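You operate a simulated robot arm through the tools that you are given. There is no shell and no other tool.

You run a simulated robot arm. Do the job below in one go: nothing can be reset, and whatever is moved stays where it is left.

JOB
Put things in order on the panel bench. At the end: the green pad from the panel bench stands on top of the white ties box; the green spacer from the panel bench stands where the green pad stood; the orange stubby brush from the panel bench stands where the green spacer stood; the yellow toothed stud from the panel bench stands on top of the blue spacer block; whatever was shut is shut again. Leave all else as you found it, and nothing knocked over.

Only the result counts: the job must be done as asked and must still hold three seconds after the hand-in. Knocking over, shifting, dropping, spilling or breaking anything else fails it.

ROBOT AND FRAMES
A 5-joint arm with a two-finger parallel gripper, fixed in place. Base frame: the origin is at the foot of the arm, x ahead of it, y to its left, z up; the work surface is at about z = 0. Readings come in cm, rad, newtons and seconds.
With the tool pointing down near the work surface it reaches from about 26 to 60 cm from the base axis. Its first joint turns from -1.152 to 1.152 rad. The tool tilts only in the upright plane through the base axis and itself; it spins freely about its own axis. Payload 1.57 kg.
The TCP is the grasp point between the finger pads, 3 cm short of the fingertips. In the tool frame z runs along the fingers and y along their closing line. The gripper opens to 8 cm. The fingers are 1.7 cm wide and 1.2 cm thick; the gripper's body (4 by 8.2 cm) begins 8 cm behind the TCP.
Orientation is that of the tool frame in the base frame, as a unit quaternion [w, x, y, z]. With the fingers straight down and closing along the base's y, the tool's x points along the base's -x, its y along +y and its z along -z.

CONTROLS
- The arm moves only by the tool send_rows. Its argument "targets" is a list of rows, each an object of numbers (a shift or turn left out is 0, a gripper value left out holds the last): "ax", "ay", "az": the turn, a rotation vector about the tool's x, y, z in rad; "dx", "dy", "dz": the shift along the tool's x, y, z in cm; "hand": the gripper command, from -1 (shut) to 1 (fully open), values between in proportion. In form: [{"ax": .., "ay": .., "az": .., "dx": .., "dy": .., "dz": .., "hand": ..}, ...]. A call has 1 to 20 rows; each row shifts and turns the commanded pose from where the row before left it, along the tool's axes as they then stand. A row lasts 0.2 s, in which the tool goes at most 5 cm and 0.15 rad; a call with a longer step from one row to the next is refused whole, and so is a gripper value outside its range. A pose out of reach is approached as far as the arm can. The call stops where the force on the tool passes 40 N (or 10 N more than at its start, if that is more) or the arm is blocked; 0.2 s more then pass. The fingers move at their own pace (about 15.3 cm/s each) and stop on an object; they squeeze with about 43 N. The grip force told is the motor's: it shows also when the fingers shut on nothing. Time passes only in rows, and 0.2 s behind the last, so rows that do not move let the fingers close. It gives the time, the measured TCP pose, the force on the tool (base axes), the opening and the grip force at its end, in the units of the frame above (readings bear some noise), with the torque about the TCP (base axes, N m) and any sound that the robot's microphone picked up, and new pictures: "show" is both (left out), scene, wrist or none.
- Cameras (640 x 400 px; columns grow to the right, rows downward): "scene" is fixed at [1.88, 39.12, 51.8]; the picture's right is [-0.84, -0.54, 0.00], its down [-0.39, 0.61, -0.69] and it looks along [0.37, -0.58, -0.72] (base axes); focal length 280 px, centre (320, 200). "wrist" rides on the gripper at [7.2, -0.7, -12.2] in the tool frame; the picture's right is [0.09, 1.00, 0.00], its down [-0.84, 0.08, -0.54] and it looks along [-0.54, 0.05, 0.84] (tool axes); focal length 238 px, centre (320, 200). There is no depth. A picture from a camera that has moved, and an enlarged one, comes with that camera's place and axes in the base frame and with its lens. The place of the scene camera against the robot may be out by one fixed shift of up to 1.8 cm in any direction.
- close_up(camera, box): a new picture of the part [left, top, right, bottom] of that camera's present view, enlarged. No time passes.
- job_done(): hands the job in; it is judged then, once.

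Places have to be worked out from the pictures, the camera data and where the tool is seen. Open the gripper and draw the arm clear of the work before you hand the job in, unless the task says otherwise.

The tools are called after "Request:" by a JSON object that holds its "fn" and its "kwargs". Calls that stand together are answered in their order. send_rows: Moves the arm, as the interface text tells. Its arguments: {"type":"object","properties":{"targets":{"type":"array","items":{"type":"object","properties":{"ax":{"type":"number"},"ay":{"type":"number"},"az":{"type":"number"},"dx":{"type":"number"},"dy":{"type":"number"},"dz":{"type":"number"},"hand":{"type":"number"}}}},"show":{"type":"string","enum":["both","scene","wrist","none"]}},"required":["targets"]} The other tools are called the same way: close_up (camera, box) takes an enlarged picture of a part of a camera's view; job_done () hands the job in.

At the start:

```text
t: 0.0
eef_pos: [34.96, 1.67, 25.09]
orientation: [-0.001, -0.001, 1.0, 0.0]
force: [0.0, -0.4, -0.9]
ft_torque: [0.0, 0.02, -0.01]
width: 7.99
grip_force: 0.0
```

scene: 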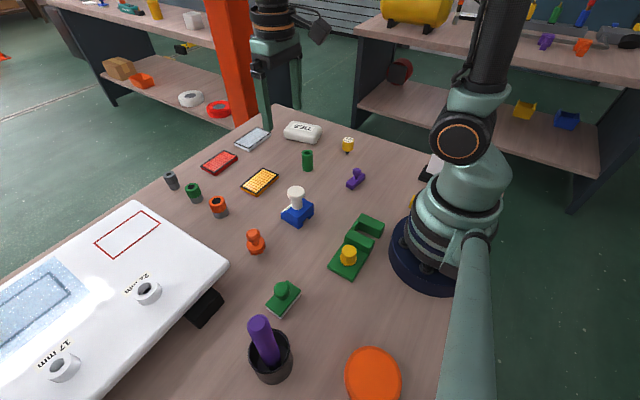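
wrist: 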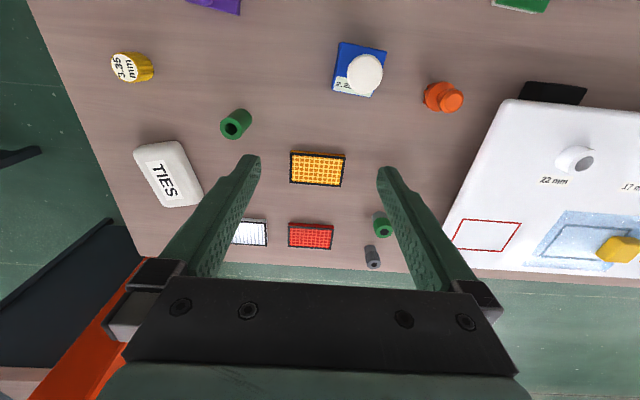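

I begin by looking closer at the scene to identify all objects before moving anything.

Request:
{"fn": "close_up", "kwargs": {"camera": "scene", "box": [140, 100, 400, 262]}}

Request:
{"fn": "close_up", "kwargs": {"camera": "scene", "box": [220, 210, 420, 400]}}

Request:
{"fn": "close_up", "kwargs": {"camera": "wrist", "box": [80, 0, 400, 280]}}

Request:
{"fn": "close_up", "kwargs": {"camera": "wrist", "box": [320, 0, 640, 280]}}

Request:
{"fn": "close_up", "kwargs": {"camera": "scene", "box": [0, 180, 240, 400]}}

```text
2.46 times, centred on (270, 181) of scene
camera zoom: at [1.88, 39.12, 51.8], right [-0.84, -0.54, 0.0], down [-0.39, 0.61, -0.69], along [0.37, -0.58, -0.72], focal length 689 px, centre (443, 247)
```

zoom: 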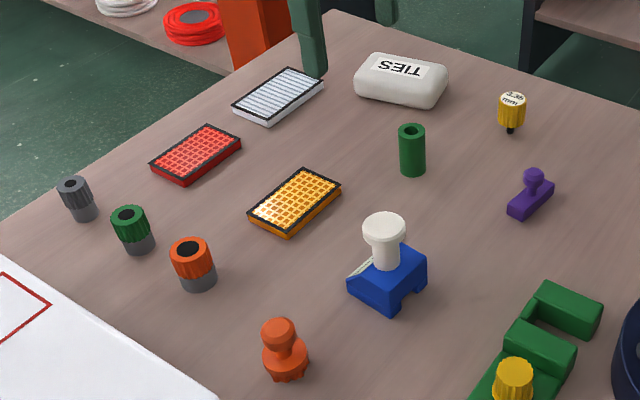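

```text
2.11 times, centred on (320, 305) of scene
camera zoom: at [1.88, 39.12, 51.8], right [-0.84, -0.54, 0.0], down [-0.39, 0.61, -0.69], along [0.37, -0.58, -0.72], focal length 589 px, centre (320, -21)
```

zoom: 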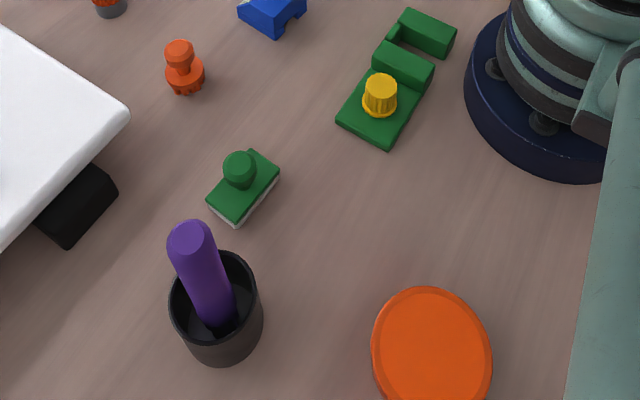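

```text
1.43 times, centred on (240, 140) of wrist
camera zoom: at [27.73, 1.0, 37.17], right [-0.09, 1.0, 0.0], down [0.84, 0.08, 0.54], along [0.54, 0.05, -0.84], focal length 340 px, centre (434, 286)
```

zoom: 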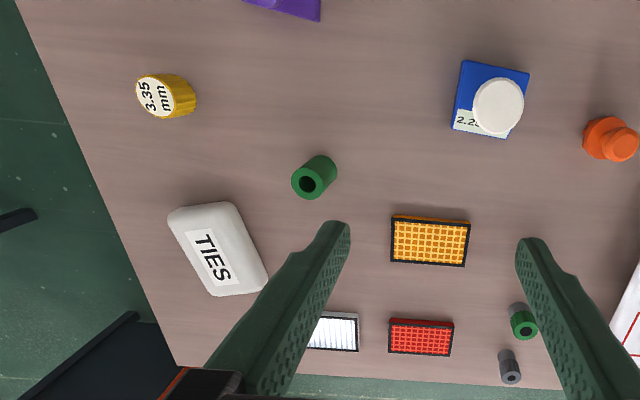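

```text
1.43 times, centred on (480, 140) of wrist
camera zoom: at [27.73, 1.0, 37.17], right [-0.09, 1.0, 0.0], down [0.84, 0.08, 0.54], along [0.54, 0.05, -0.84], focal length 340 px, centre (91, 286)
```

zoom: 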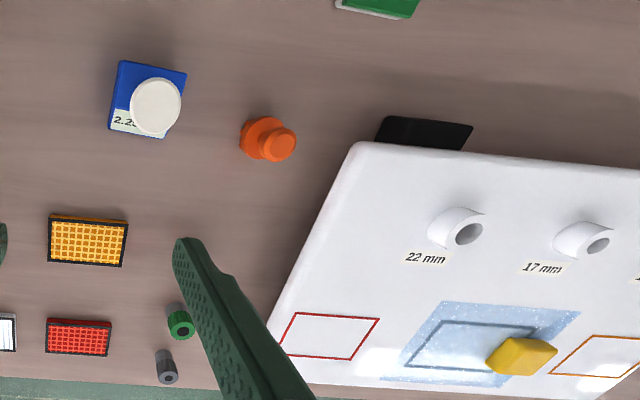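

```text
1.82 times, centred on (120, 290) of scene
camera zoom: at [1.88, 39.12, 51.8], right [-0.84, -0.54, 0.0], down [-0.39, 0.61, -0.69], along [0.37, -0.58, -0.72], focal length 509 px, centre (684, 36)
```

zoom: 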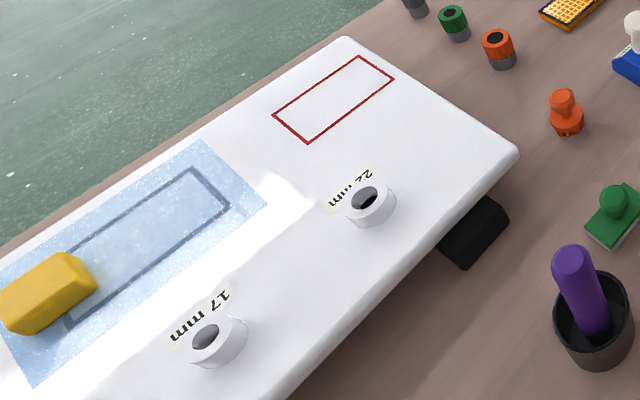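

The picture shows many small parts; I need better views of the near region and of the blue block. I spin the tool half a turn so the wrist camera looks back toward the base.

Request:
{"fn": "send_rows", "kwargs": {"targets": [{"dz": -2, "az": 0.15}, {"az": 0.15}, {"az": 0.15}, {"az": 0.15}, {"az": 0.15}, {"az": 0.15}, {"az": 0.15}, {"az": 0.15}, {"az": 0.15}, {"az": 0.15}, {"az": 0.0708}], "show": "both"}}

```text
t: 2.4
eef_pos: [34.82, 1.58, 26.95]
orientation: [0.001, 0.708, 0.707, 0.0]
force: [-0.7, -0.3, 0.7]
ft_torque: [0.0, 0.03, 0.03]
width: 7.98
grip_force: 0.0
camera wrist: at [34.22, 8.83, 39.13], right [1.0, 0.09, 0.0], down [0.08, -0.84, 0.54], along [0.05, -0.54, -0.84], focal length 238 px, centre (320, 200)
```

scene: 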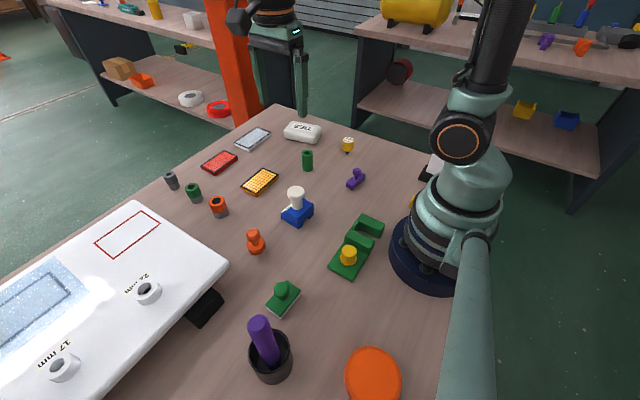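
wrist: 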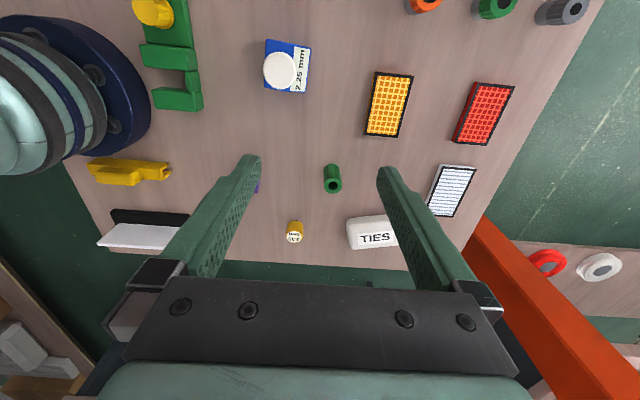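

The blue block bears "2.25 mm" and the yellow piece "3.35 mm". I spin on so the camera looks back toward the base.

Request:
{"fn": "send_rows", "kwargs": {"targets": [{"az": 0.15}, {"az": 0.15}, {"az": 0.15}, {"az": 0.15}, {"az": 0.15}, {"az": 0.15}, {"az": 0.15}, {"az": 0.15}, {"az": 0.15}, {"az": 0.15}, {"az": 0.0708}], "show": "wrist"}}

Request:
{"fn": "close_up", "kwargs": {"camera": "wrist", "box": [0, 0, 320, 240]}}

Request:
{"fn": "close_up", "kwargs": {"camera": "wrist", "box": [320, 0, 640, 240]}}

```text
t: 4.8
eef_pos: [34.61, -4.46, 27.0]
orientation: [0.0, 1.0, 0.002, 0.0]
force: [-0.8, -0.1, 0.1]
ft_torque: [-0.01, -0.01, 0.01]
width: 8.02
grip_force: 0.0
out of reach, approached as far as the arm can: row 10, 11
camera wrist: at [41.83, -3.67, 39.23], right [0.1, -1.0, 0.0], down [-0.84, -0.08, 0.54], along [-0.54, -0.05, -0.84], focal length 238 px, centre (320, 200)
```

wrist: 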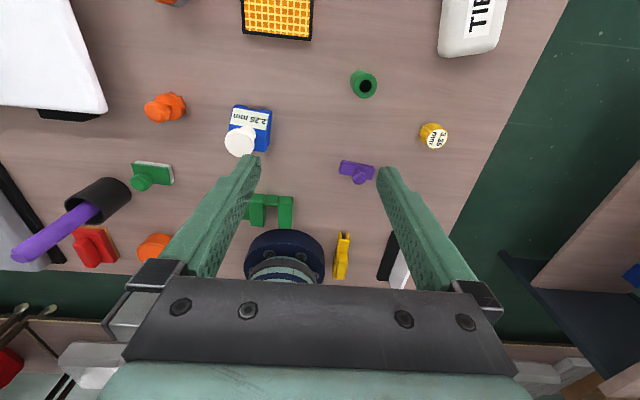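

```text
1.67 times, centred on (160, 120) of wrist
camera zoom: at [41.83, -3.67, 39.23], right [0.1, -1.0, 0.0], down [-0.84, -0.08, 0.54], along [-0.54, -0.05, -0.84], focal length 397 px, centre (587, 333)
```

zoom: 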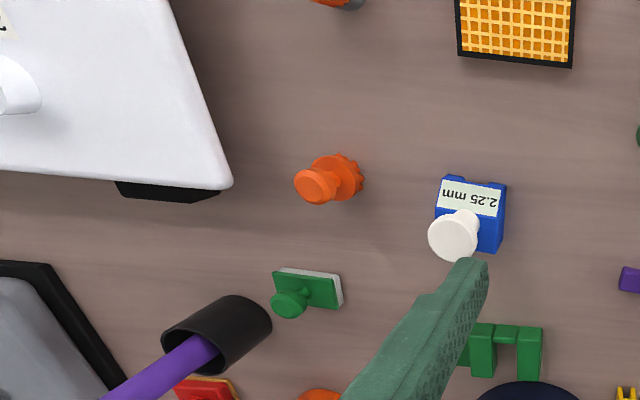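

```text
1.67 times, centred on (480, 120) of wrist
camera zoom: at [41.83, -3.67, 39.23], right [0.1, -1.0, 0.0], down [-0.84, -0.08, 0.54], along [-0.54, -0.05, -0.84], focal length 397 px, centre (53, 333)
```

zoom: 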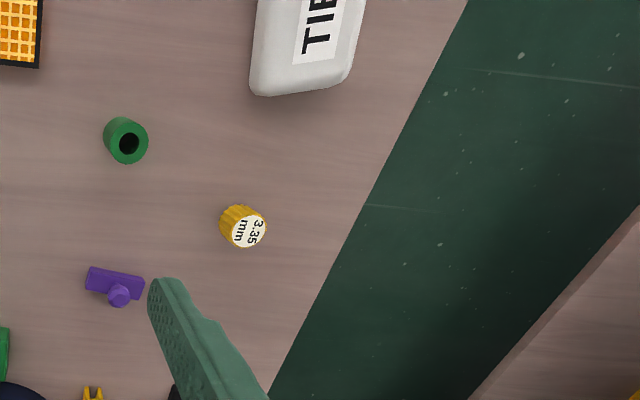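

I now zoom in on the ambiguous parts: the three two-tone cylinders, the orange knob piece, the blue block and the yellow piece.

Request:
{"fn": "close_up", "kwargs": {"camera": "scene", "box": [155, 160, 275, 260]}}

Request:
{"fn": "close_up", "kwargs": {"camera": "scene", "box": [270, 110, 390, 235]}}

Request:
{"fn": "close_up", "kwargs": {"camera": "scene", "box": [320, 200, 400, 290]}}

Request:
{"fn": "close_up", "kwargs": {"camera": "wrist", "box": [120, 80, 290, 200]}}

```text
4.00 times, centred on (215, 210) of scene
camera zoom: at [1.88, 39.12, 51.8], right [-0.84, -0.54, 0.0], down [-0.39, 0.61, -0.69], along [0.37, -0.58, -0.72], focal length 1119 px, centre (740, 160)
```

zoom: 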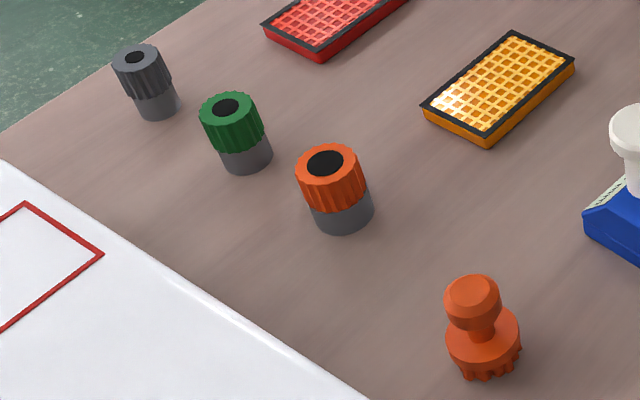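

```text
3.20 times, centred on (330, 172) of scene
camera zoom: at [1.88, 39.12, 51.8], right [-0.84, -0.54, 0.0], down [-0.39, 0.61, -0.69], along [0.37, -0.58, -0.72], focal length 896 px, centre (288, 288)
```

zoom: 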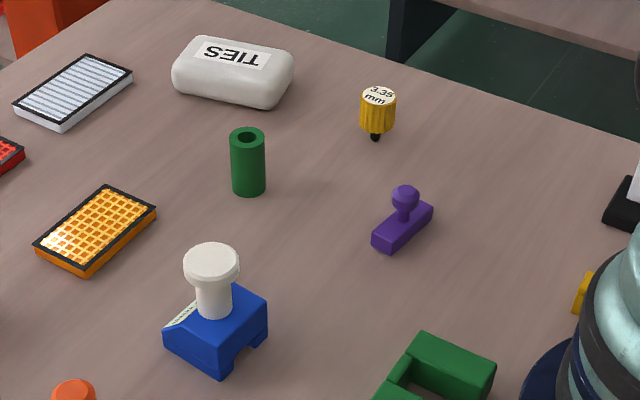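

```text
4.44 times, centred on (360, 245) of scene
camera zoom: at [1.88, 39.12, 51.8], right [-0.84, -0.54, 0.0], down [-0.39, 0.61, -0.69], along [0.37, -0.58, -0.72], focal length 1244 px, centre (142, 0)
```

zoom: 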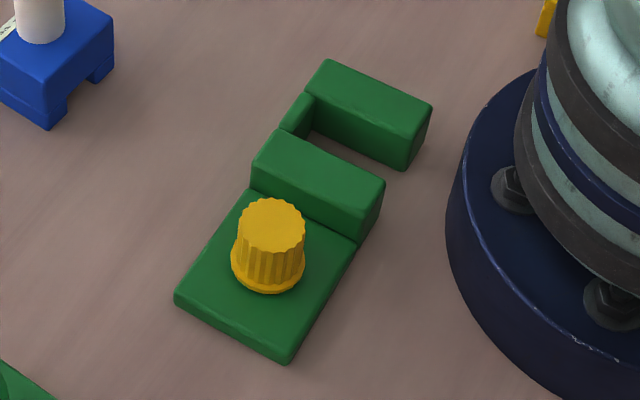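

```text
3.33 times, centred on (205, 140) of wrist
camera zoom: at [41.83, -3.67, 39.23], right [0.1, -1.0, 0.0], down [-0.84, -0.08, 0.54], along [-0.54, -0.05, -0.84], focal length 794 px, centre (703, 400)
```

zoom: 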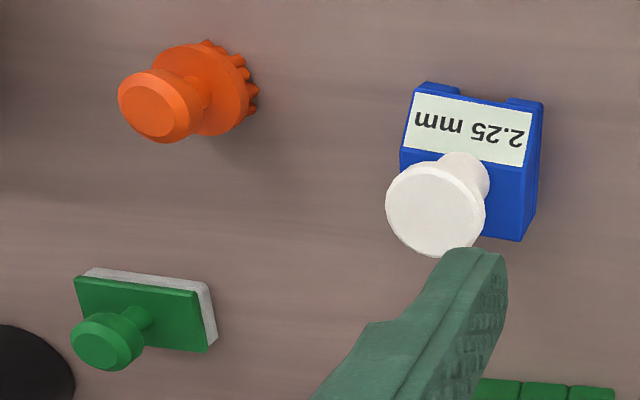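

The picture now tells: orange knob piece with bristle-like teeth, fluted two-tone caps, a yellow "3.35 mm" fluted piece on a black pin, and a blue block with a white knob. I spin back and further so the camera looks to +y, to survey the rest of the bench.

Request:
{"fn": "send_rows", "kwargs": {"targets": [{"az": -0.15}, {"az": -0.15}, {"az": -0.15}, {"az": -0.15}, {"az": -0.15}, {"az": -0.15}, {"az": -0.15}, {"az": -0.15}, {"az": -0.15}, {"az": -0.15}, {"az": -0.15}, {"az": -0.15}, {"az": -0.15}, {"az": -0.15}, {"az": -0.15}, {"az": -0.15}, {"az": -0.15}, {"az": -0.15}, {"az": -0.15}, {"az": -0.15}], "show": "none"}}

Request:
{"fn": "send_rows", "kwargs": {"targets": [{"az": -0.15}, {"az": -0.15}, {"az": -0.15}, {"az": -0.15}, {"az": -0.15}, {"az": -0.15}, {"az": -0.15}, {"az": -0.15}, {"az": -0.15}, {"az": -0.15}, {"az": -0.15}, {"az": -0.0624}], "show": "wrist"}}

```text
t: 9.0
eef_pos: [34.52, -4.28, 27.08]
orientation: [0.0, 0.069, 0.998, -0.001]
force: [0.4, -0.4, 0.4]
ft_torque: [-0.01, 0.01, -0.02]
width: 8.0
grip_force: 0.0
```

```text
t: 11.6
eef_pos: [34.53, -4.33, 27.09]
orientation: [0.001, 0.708, -0.706, -0.001]
force: [0.3, -0.2, 0.1]
ft_torque: [0.05, -0.01, 0.0]
width: 8.01
grip_force: 0.0
camera wrist: at [35.3, -11.55, 39.2], right [-1.0, -0.09, 0.0], down [-0.08, 0.84, 0.54], along [-0.05, 0.54, -0.84], focal length 238 px, centre (320, 200)
```

wrist: 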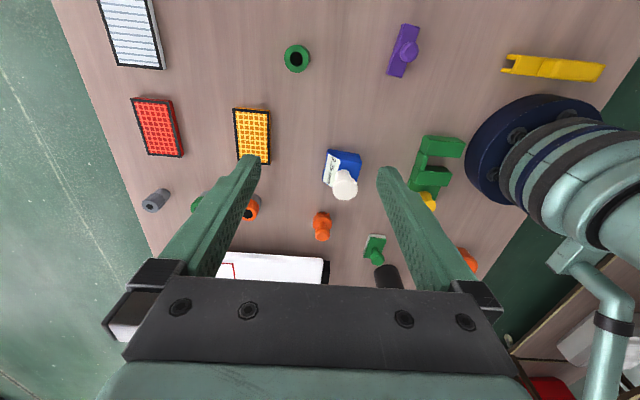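

The whole near bench is empty of other blue parts; I move toward +y to see the far end behind the panel.

Request:
{"fn": "send_rows", "kwargs": {"targets": [{"dx": -4.8}, {"dx": -4.8}, {"dx": -4.8}, {"dx": -4.8}, {"dx": -4.8}], "show": "both"}}

Request:
{"fn": "close_up", "kwargs": {"camera": "wrist", "box": [260, 0, 640, 240]}}

```text
t: 12.8
eef_pos: [35.01, 19.74, 27.32]
orientation: [0.0, -0.707, 0.708, 0.0]
force: [0.5, 0.3, -0.4]
ft_torque: [-0.02, 0.05, 0.0]
width: 7.98
grip_force: 0.0
camera wrist: at [35.65, 12.51, 39.49], right [-1.0, -0.09, 0.0], down [-0.08, 0.84, 0.54], along [-0.05, 0.54, -0.84], focal length 238 px, centre (320, 200)
```

scene: 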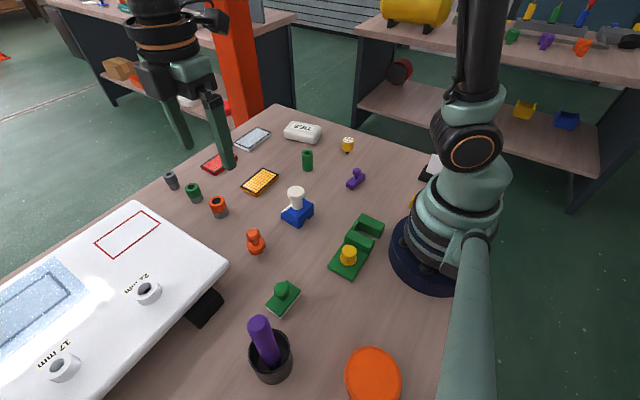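
wrist: 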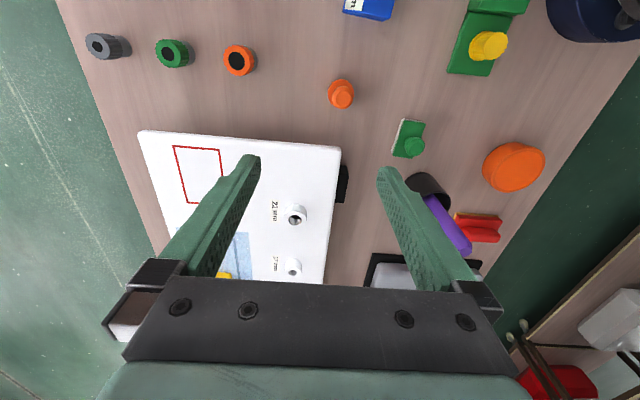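

```text
1.67 times, centred on (450, 120) of wrist
camera zoom: at [35.65, 12.51, 39.49], right [-1.0, -0.09, 0.0], down [-0.08, 0.84, 0.54], along [-0.05, 0.54, -0.84], focal length 397 px, centre (103, 333)
```

zoom: 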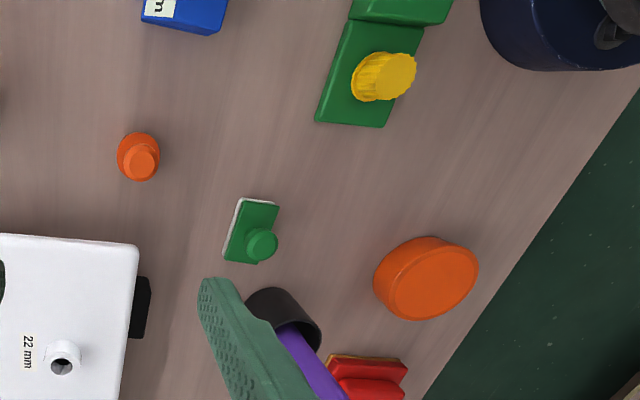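

Only one blue block is on this bench. I zoom on the other benches, where lookalike parts seem to lie, to settle the part families.

Request:
{"fn": "close_up", "kwargs": {"camera": "scene", "box": [500, 0, 640, 90]}}

Request:
{"fn": "close_up", "kwargs": {"camera": "scene", "box": [100, 0, 240, 120]}}

Request:
{"fn": "close_up", "kwargs": {"camera": "scene", "box": [280, 180, 320, 230]}}

Request:
{"fn": "close_up", "kwargs": {"camera": "scene", "box": [325, 125, 370, 160]}}

Request:
{"fn": "close_up", "kwargs": {"camera": "scene", "box": [238, 222, 278, 262]}}

```text
4.44 times, centred on (570, 45) of scene
camera zoom: at [1.88, 39.11, 51.8], right [-0.84, -0.54, 0.0], down [-0.39, 0.61, -0.69], along [0.37, -0.58, -0.72], focal length 1244 px, centre (-791, 889)
```

zoom: 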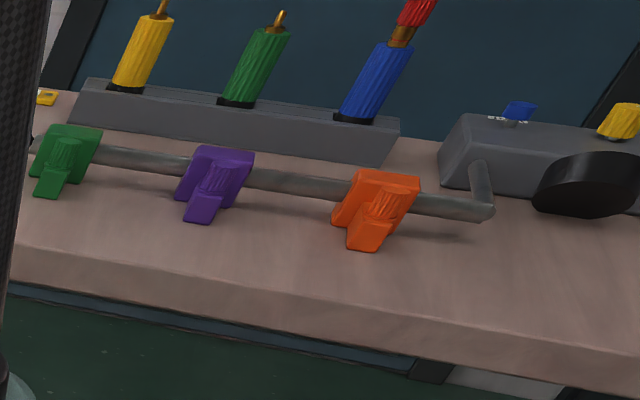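

```text
3.33 times, centred on (170, 60) of scene
camera zoom: at [1.88, 39.11, 51.8], right [-0.84, -0.54, 0.0], down [-0.39, 0.61, -0.69], along [0.37, -0.58, -0.72], focal length 933 px, centre (820, 667)
```

zoom: 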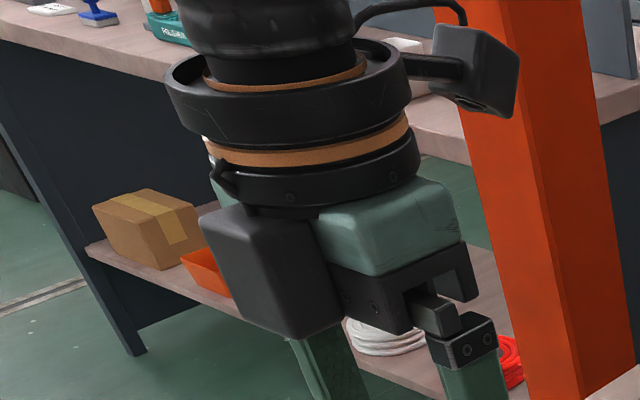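

```text
8.00 times, centred on (300, 205) of scene
camera zoom: at [1.88, 39.11, 51.8], right [-0.84, -0.54, 0.0], down [-0.39, 0.61, -0.69], along [0.37, -0.58, -0.72], focal length 2239 px, centre (480, 160)
```

zoom: 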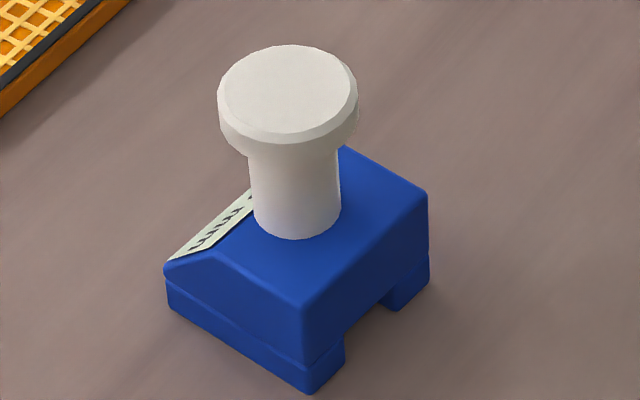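

```text
11.43 times, centred on (348, 142) of scene
camera zoom: at [1.88, 39.11, 51.8], right [-0.84, -0.54, 0.0], down [-0.39, 0.61, -0.69], along [0.37, -0.58, -0.72], focal length 3198 px, centre (6, 857)
```

zoom: 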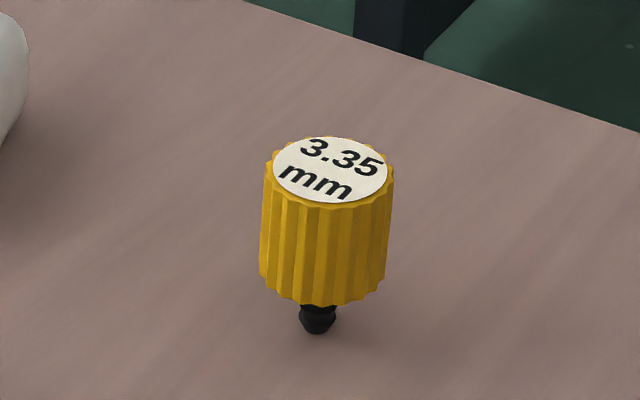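

```text
10.00 times, centred on (258, 242) of scene
camera zoom: at [1.88, 39.11, 51.8], right [-0.84, -0.54, 0.0], down [-0.39, 0.61, -0.69], along [0.37, -0.58, -0.72], focal length 2798 px, centre (940, -220)
```

zoom: 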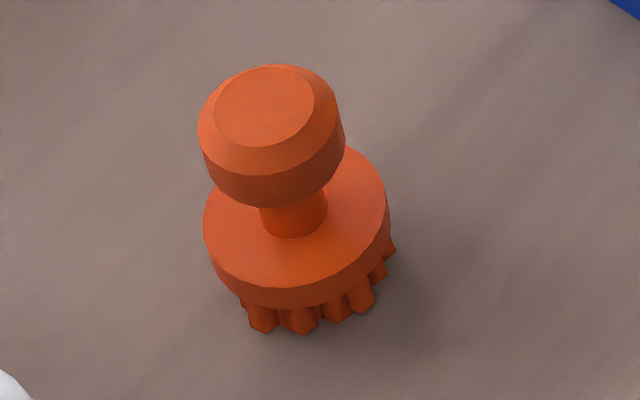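

The orange knob piece with tufts under its disc is the stubby brush, the knobbed plate with felt is the green pad, the plain green tube is the spacer, and the fluted yellow "3.35 mm" piece is the stud; the blue block carries a white flat-topped knob. The pad is near (20.6, 23.3); I move above it to measure it.

Request:
{"fn": "send_rows", "kwargs": {"targets": [{"dx": -1, "dy": 4, "dz": 2}, {"dx": -1, "dy": 4, "dz": 2}, {"dx": -1, "dy": 4, "dz": 2}, {"dx": -0.5, "dy": 2.4, "dz": 2}, {"dz": 2}, {"dz": 2}], "show": "both"}}

Request:
{"fn": "close_up", "kwargs": {"camera": "wrist", "box": [200, 0, 440, 200]}}

```text
t: 14.2
eef_pos: [20.12, 23.27, 15.07]
orientation: [0.0, -0.706, 0.708, 0.0]
force: [0.5, 1.3, 0.4]
ft_torque: [-0.01, -0.03, -0.01]
width: 8.03
grip_force: 0.1
camera wrist: at [20.9, 16.12, 27.2], right [-1.0, -0.09, 0.0], down [-0.08, 0.84, 0.54], along [-0.05, 0.54, -0.84], focal length 238 px, centre (320, 200)
```

scene: 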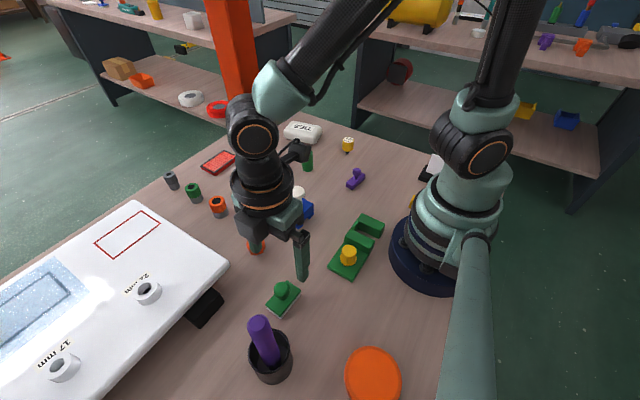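
wrist: 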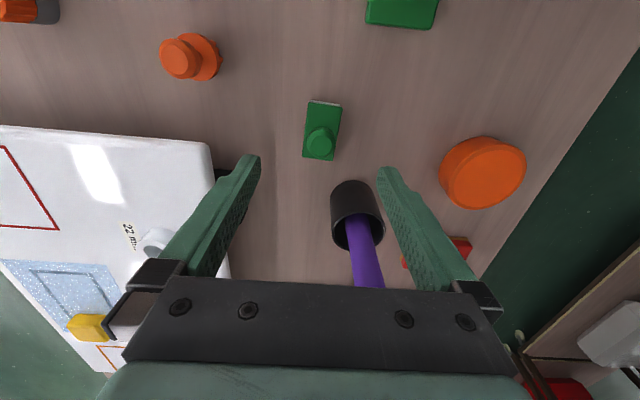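

```text
2.00 times, centred on (320, 100) of wrist
camera zoom: at [20.9, 16.12, 27.2], right [-1.0, -0.09, 0.0], down [-0.08, 0.84, 0.54], along [-0.05, 0.54, -0.84], focal length 477 px, centre (320, 400)
```

zoom: 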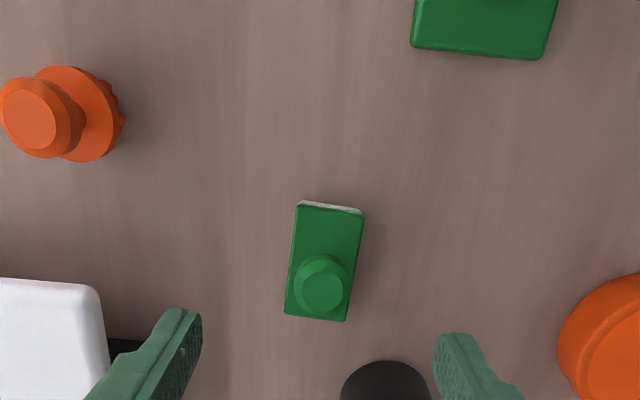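

The pad plate's centre works out to about (20.1, 23.9), long axis nearly along y, with the knob top near z≈5. I centre on it and go down partway, then check again.

Request:
{"fn": "send_rows", "kwargs": {"targets": [{"dx": -0.6, "dy": 0.1, "dz": 2}, {"dz": 2}, {"dz": 2}, {"dz": 0.5}, {}], "show": "both"}}

Request:
{"fn": "close_up", "kwargs": {"camera": "wrist", "box": [220, 60, 420, 220]}}

Request:
{"fn": "close_up", "kwargs": {"camera": "scene", "box": [230, 220, 350, 330]}}

```text
t: 15.4
eef_pos: [20.08, 23.8, 8.55]
orientation: [0.0, -0.707, 0.708, 0.0]
force: [-0.2, -0.5, 0.0]
ft_torque: [-0.01, 0.01, 0.01]
width: 8.0
grip_force: 0.2
camera wrist: at [20.72, 16.6, 20.72], right [-1.0, -0.09, 0.0], down [-0.08, 0.84, 0.54], along [-0.05, 0.54, -0.84], focal length 238 px, centre (320, 200)
```

scene: 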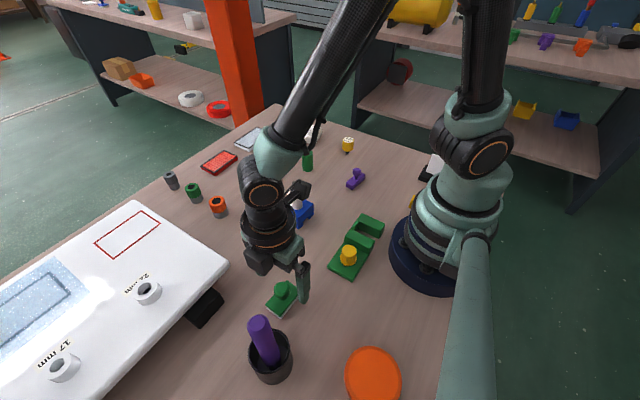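
wrist: 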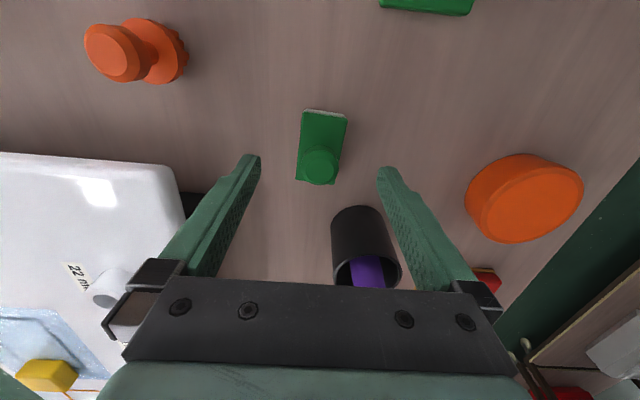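

```text
2.50 times, centred on (320, 140) of wrist
camera zoom: at [20.72, 16.6, 20.72], right [-1.0, -0.09, 0.0], down [-0.08, 0.84, 0.54], along [-0.05, 0.54, -0.84], focal length 596 px, centre (320, 350)
```

zoom: 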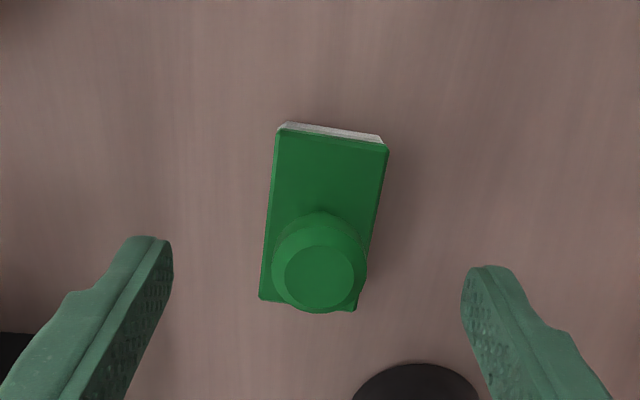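

```text
3.64 times, centred on (290, 275) of scene
camera zoom: at [1.88, 39.12, 51.8], right [-0.84, -0.54, 0.0], down [-0.39, 0.61, -0.69], along [0.37, -0.58, -0.72], focal length 1018 px, centre (429, -73)
```

zoom: 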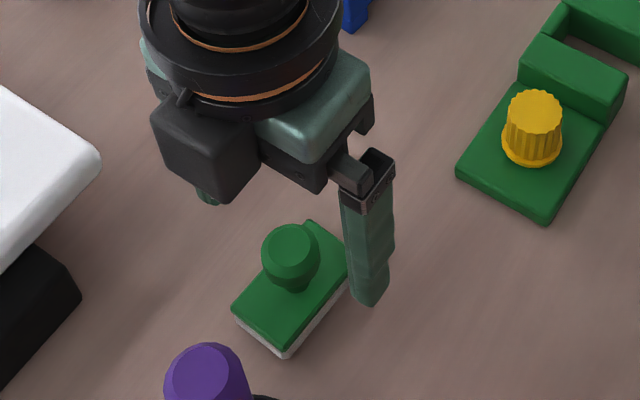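

The knob is between the fingers at about (20.1, 23.9). I go down to TCP z≈5.2 (tips ≈2.2, above the plate top ≈1.6) and close on the knob.

Request:
{"fn": "send_rows", "kwargs": {"targets": [{"dx": -0.1, "dz": 1.2}, {"dz": 1.2}, {"dz": 0.8}, {}], "show": "both"}}

Request:
{"fn": "close_up", "kwargs": {"camera": "wrist", "box": [220, 80, 420, 240]}}

Request:
{"fn": "close_up", "kwargs": {"camera": "scene", "box": [230, 220, 350, 330]}}

```text
t: 16.4
eef_pos: [19.98, 23.9, 5.25]
orientation: [0.001, -0.707, 0.708, 0.0]
force: [-0.1, 0.6, -0.2]
ft_torque: [-0.02, 0.02, 0.0]
width: 7.99
grip_force: 0.1
camera wrist: at [20.74, 16.74, 17.42], right [-1.0, -0.09, 0.0], down [-0.08, 0.84, 0.54], along [-0.05, 0.54, -0.84], focal length 238 px, centre (320, 200)
```

scene: 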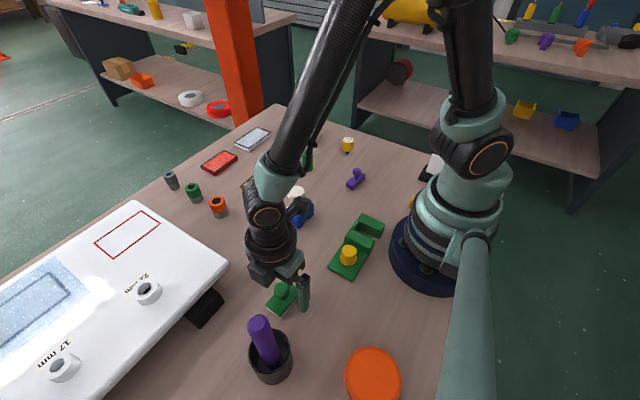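
wrist: 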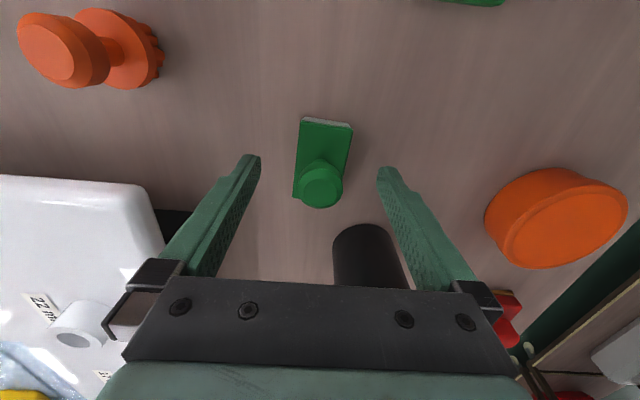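

```text
2.50 times, centred on (320, 160) of wrist
camera zoom: at [20.74, 16.74, 17.42], right [-1.0, -0.09, 0.0], down [-0.08, 0.84, 0.54], along [-0.05, 0.54, -0.84], focal length 596 px, centre (320, 300)
```

zoom: 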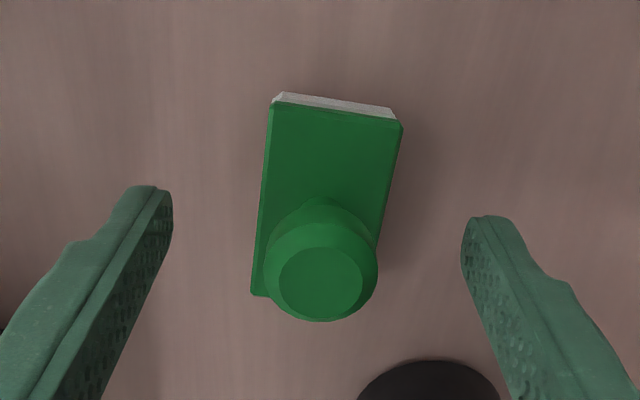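

```text
3.64 times, centred on (290, 275) of scene
camera zoom: at [1.88, 39.12, 51.8], right [-0.84, -0.54, 0.0], down [-0.39, 0.61, -0.69], along [0.37, -0.58, -0.72], focal length 1018 px, centre (429, -73)
```

zoom: 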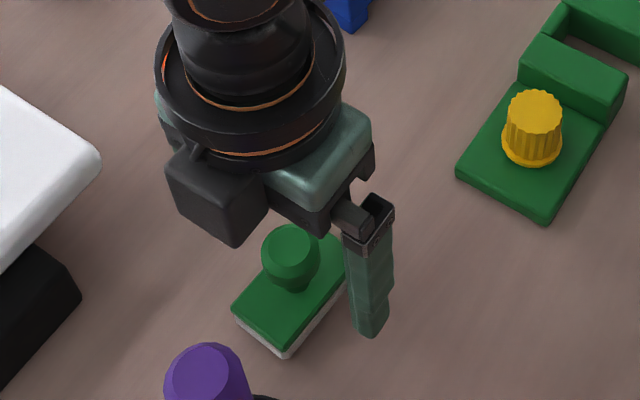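

The knob top is about z 5.6 and sits between the pads. I raise 0.3 for plate clearance, close, and check the grip width.

Request:
{"fn": "send_rows", "kwargs": {"targets": [{"dz": -0.3, "hand": 0.0}, {"hand": -0.2}, {"hand": -1}, {"hand": -1}, {"hand": -1}], "show": "both"}}

Request:
{"fn": "close_up", "kwargs": {"camera": "wrist", "box": [220, 80, 420, 240]}}

```text
t: 17.6
eef_pos: [19.98, 23.93, 5.51]
orientation: [0.0, -0.706, 0.708, 0.0]
force: [-0.6, -0.4, 1.6]
ft_torque: [-0.08, 0.02, -0.06]
width: 2.54
grip_force: 36.7
camera wrist: at [20.77, 16.74, 17.73], right [-1.0, -0.09, 0.0], down [-0.08, 0.84, 0.54], along [-0.05, 0.54, -0.84], focal length 238 px, centre (320, 200)
```

scene: 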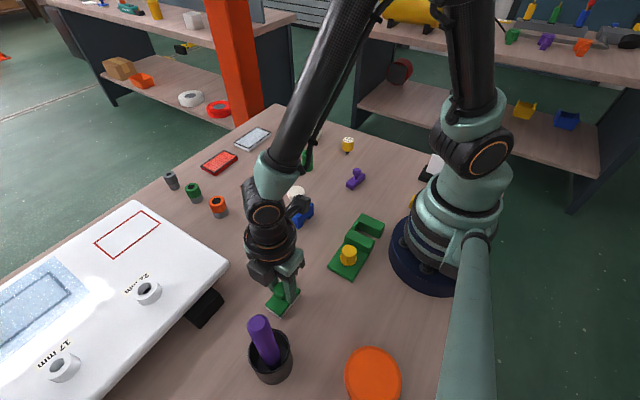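
wrist: 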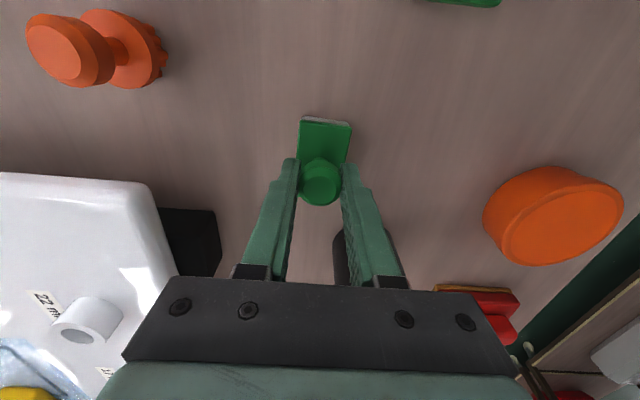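

```text
2.50 times, centred on (320, 160) of wrist
camera zoom: at [20.77, 16.74, 17.73], right [-1.0, -0.09, 0.0], down [-0.08, 0.84, 0.54], along [-0.05, 0.54, -0.84], focal length 596 px, centre (320, 300)
```

zoom: 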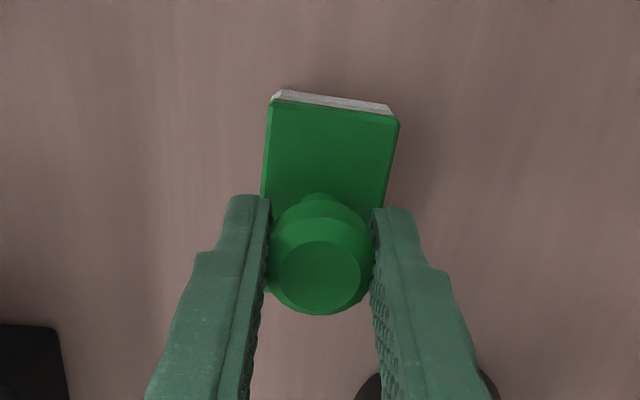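

Grip is firm at 2.54 cm on the knob. I lift the pad straight up and look.

Request:
{"fn": "send_rows", "kwargs": {"targets": [{"dz": -1}, {"dz": -1.5}, {"dz": -2}, {"dz": -2.5}, {"dz": -2.5}, {"dz": -2.5}, {"dz": -2}, {}], "show": "both"}}

Request:
{"fn": "close_up", "kwargs": {"camera": "wrist", "box": [220, 80, 420, 240]}}

Request:
{"fn": "close_up", "kwargs": {"camera": "scene", "box": [220, 150, 340, 260]}}

```text
t: 19.4
eef_pos: [20.04, 23.87, 19.55]
orientation: [0.0, -0.706, 0.709, 0.0]
force: [0.2, -0.3, 0.4]
ft_torque: [0.04, 0.0, 0.04]
width: 2.55
grip_force: 36.6
camera wrist: at [20.84, 16.77, 31.73], right [-1.0, -0.09, 0.0], down [-0.08, 0.84, 0.54], along [-0.05, 0.54, -0.84], focal length 238 px, centre (320, 200)
```

scene: 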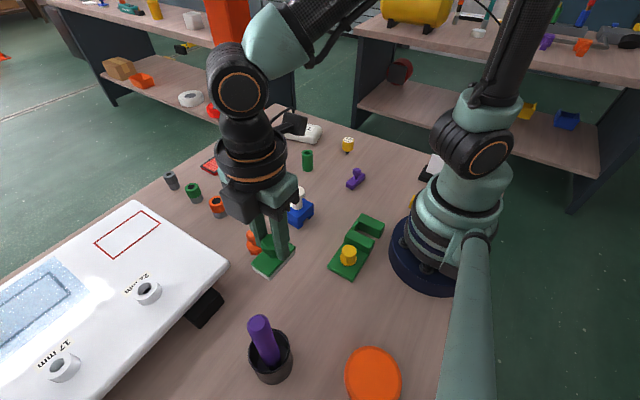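
wrist: 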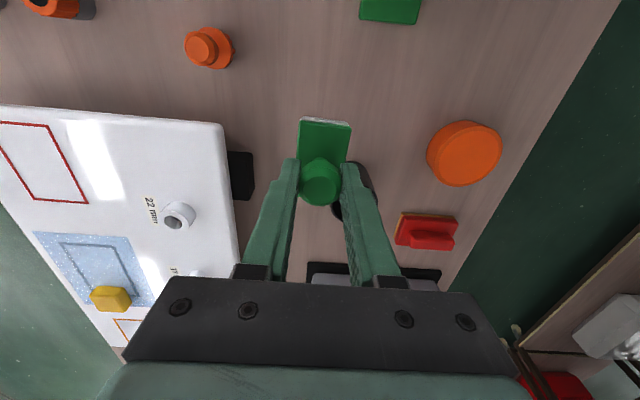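

```text
2.50 times, centred on (320, 160) of wrist
camera zoom: at [20.84, 16.77, 31.73], right [-1.0, -0.09, 0.0], down [-0.08, 0.84, 0.54], along [-0.05, 0.54, -0.84], focal length 596 px, centre (320, 300)
```

zoom: 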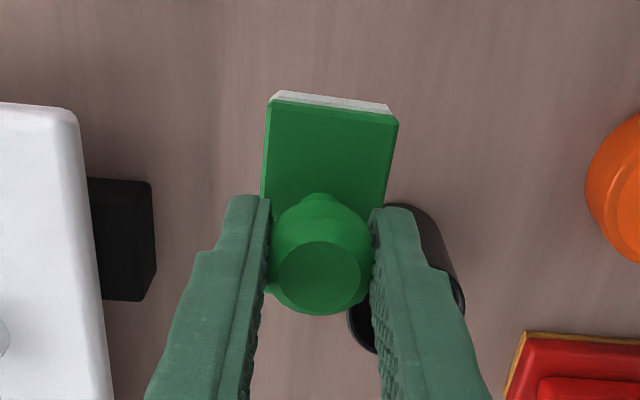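

```text
3.64 times, centred on (280, 205) of scene
camera zoom: at [1.88, 39.12, 51.8], right [-0.84, -0.54, 0.0], down [-0.39, 0.61, -0.69], along [0.37, -0.58, -0.72], focal length 1018 px, centre (466, 182)
```

zoom: 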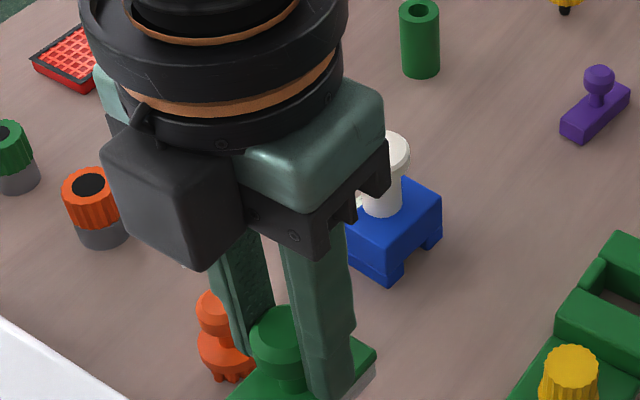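

Pad is lifted level and unchanged in the grip. I carry it at this height over toward the ties box near (46.5, −21.5).

Request:
{"fn": "send_rows", "kwargs": {"targets": [{"dx": 1.5, "dy": -0.8}, {"dx": 2.5, "dy": -1.4}, {"dx": 2.9, "dy": -1.7}, {"dx": 2.9, "dy": -1.7}, {"dx": 2.9, "dy": -1.7}, {"dx": 2.9, "dy": -1.7}, {"dx": 2.9, "dy": -1.7}, {"dx": 2.9, "dy": -1.7}, {"dx": 2.9, "dy": -1.7}, {"dx": 2.9, "dy": -1.7}, {"dx": 2.9, "dy": -1.7}, {"dx": 2.9, "dy": -1.7}, {"dx": 2.9, "dy": -1.7}, {"dx": 2.9, "dy": -1.7}, {"dx": 2.5, "dy": -1.5}, {"dx": 1.5, "dy": -1}, {}], "show": "both"}}

Request:
{"fn": "close_up", "kwargs": {"camera": "wrist", "box": [200, 60, 440, 260]}}

Request:
{"fn": "close_up", "kwargs": {"camera": "scene", "box": [270, 80, 390, 190]}}

```text
t: 23.0
eef_pos: [44.96, -19.12, 19.7]
orientation: [0.0, -0.707, 0.708, 0.0]
force: [0.1, -0.6, 0.2]
ft_torque: [0.03, 0.01, 0.0]
width: 2.57
grip_force: 37.3
camera wrist: at [45.82, -26.17, 31.79], right [-1.0, -0.09, 0.0], down [-0.08, 0.84, 0.54], along [-0.05, 0.54, -0.84], focal length 238 px, centre (320, 200)
```

scene: 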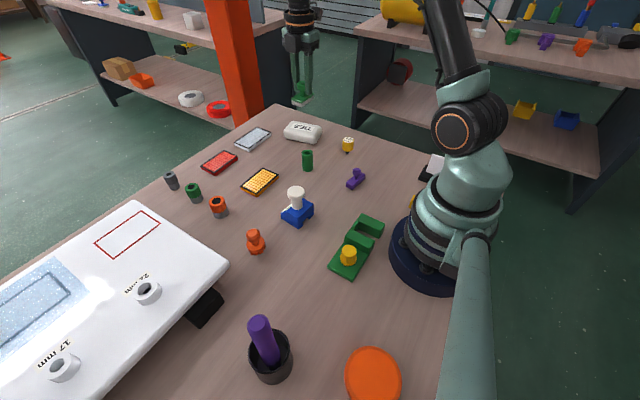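
wrist: 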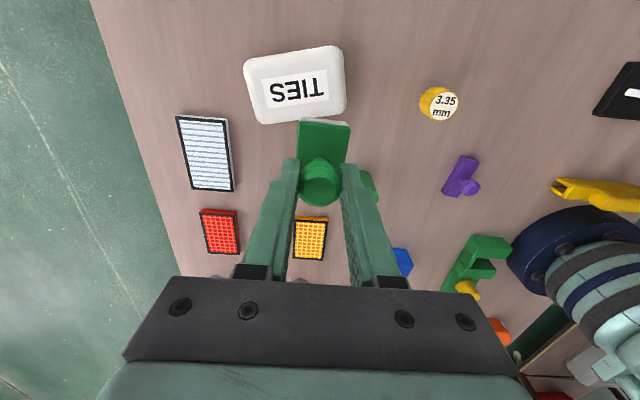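

```text
2.00 times, centred on (320, 160) of wrist
camera zoom: at [45.82, -26.17, 31.79], right [-1.0, -0.09, 0.0], down [-0.08, 0.84, 0.54], along [-0.05, 0.54, -0.84], focal length 477 px, centre (320, 280)
```

zoom: 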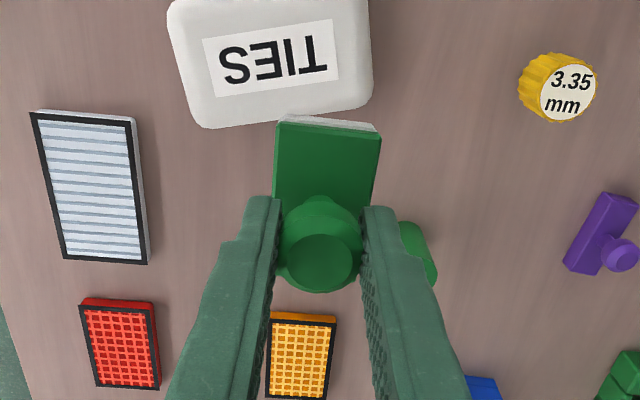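

```text
3.64 times, centred on (330, 135) of scene
camera zoom: at [1.88, 39.11, 51.8], right [-0.84, -0.54, 0.0], down [-0.39, 0.61, -0.69], along [0.37, -0.58, -0.72], focal length 1018 px, centre (284, 436)
```

zoom: 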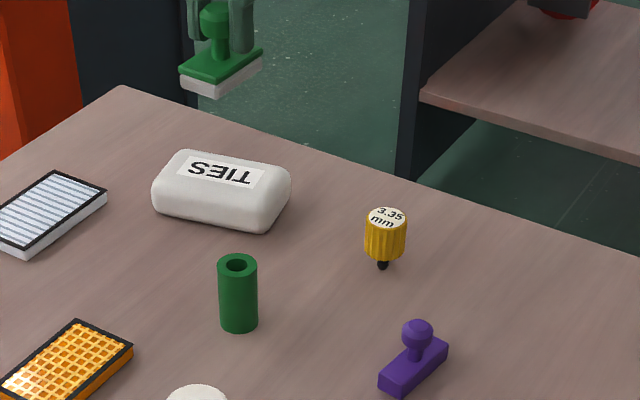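

The ties box label gives the box centre ≈ (48.1, −22.0), top z ≈ 3.1, long axis about 13° from +x. I turn the pad so its long side follows the box and move over the centre.

Request:
{"fn": "send_rows", "kwargs": {"targets": [{"az": 0.145}, {"az": 0.145}, {"az": 0.145}, {"az": 0.145}, {"az": 0.145}, {"az": 0.145}, {"az": 0.145}, {"az": 0.145}, {"az": 0.137}, {"dx": -0.7, "dy": -1.2}, {"dx": -0.7, "dy": -1.3}, {"dx": -0.7, "dy": -1.2}, {}], "show": "both"}}

Request:
{"fn": "close_up", "kwargs": {"camera": "wrist", "box": [200, 60, 440, 260]}}

Request:
{"fn": "close_up", "kwargs": {"camera": "scene", "box": [250, 60, 370, 160]}}

```text
t: 25.8
eef_pos: [48.09, -22.07, 19.58]
orientation: [0.0, -0.136, 0.991, 0.0]
force: [-0.3, 0.2, -0.2]
ft_torque: [0.06, -0.01, 0.0]
width: 2.57
grip_force: 37.5
camera wrist: at [41.42, -24.55, 31.77], right [-0.36, 0.93, 0.0], down [0.79, 0.3, 0.54], along [0.51, 0.19, -0.84], focal length 238 px, centre (320, 200)
```

scene: 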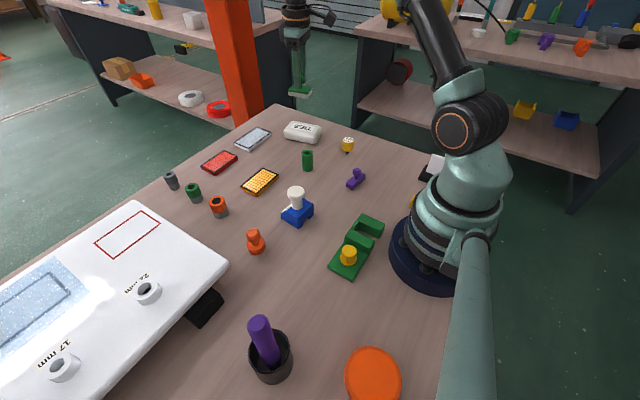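
wrist: 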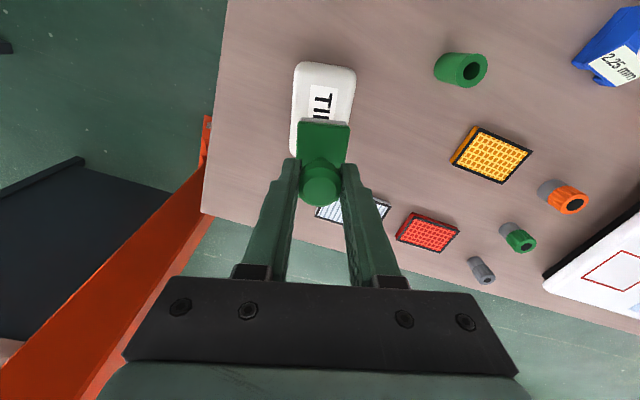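

```text
2.00 times, centred on (320, 160) of wrist
camera zoom: at [41.42, -24.55, 31.77], right [-0.36, 0.93, 0.0], down [0.79, 0.3, 0.54], along [0.51, 0.19, -0.84], focal length 477 px, centre (320, 280)
```

zoom: 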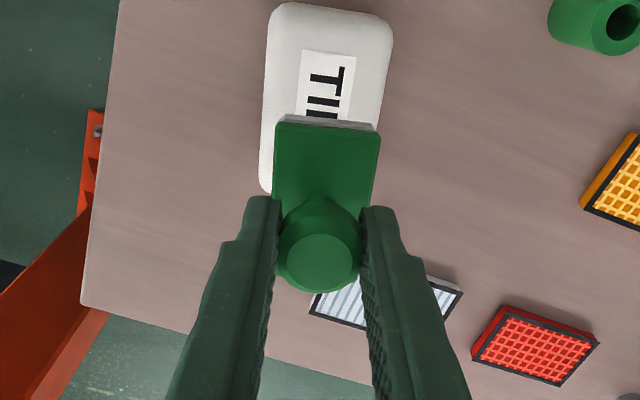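

```text
4.00 times, centred on (310, 110) of scene
camera zoom: at [1.88, 39.11, 51.8], right [-0.84, -0.54, 0.0], down [-0.39, 0.61, -0.69], along [0.37, -0.58, -0.72], focal length 1119 px, centre (360, 560)
```

zoom: 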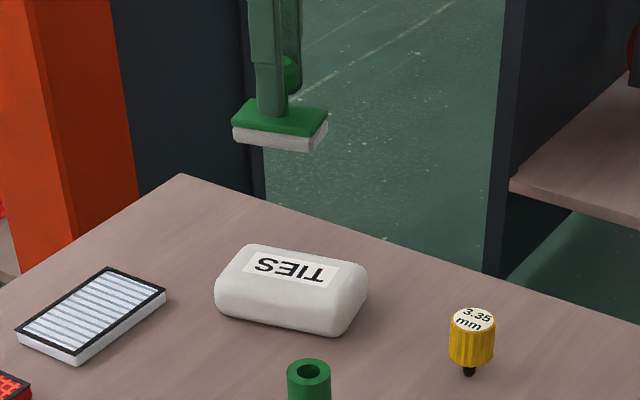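

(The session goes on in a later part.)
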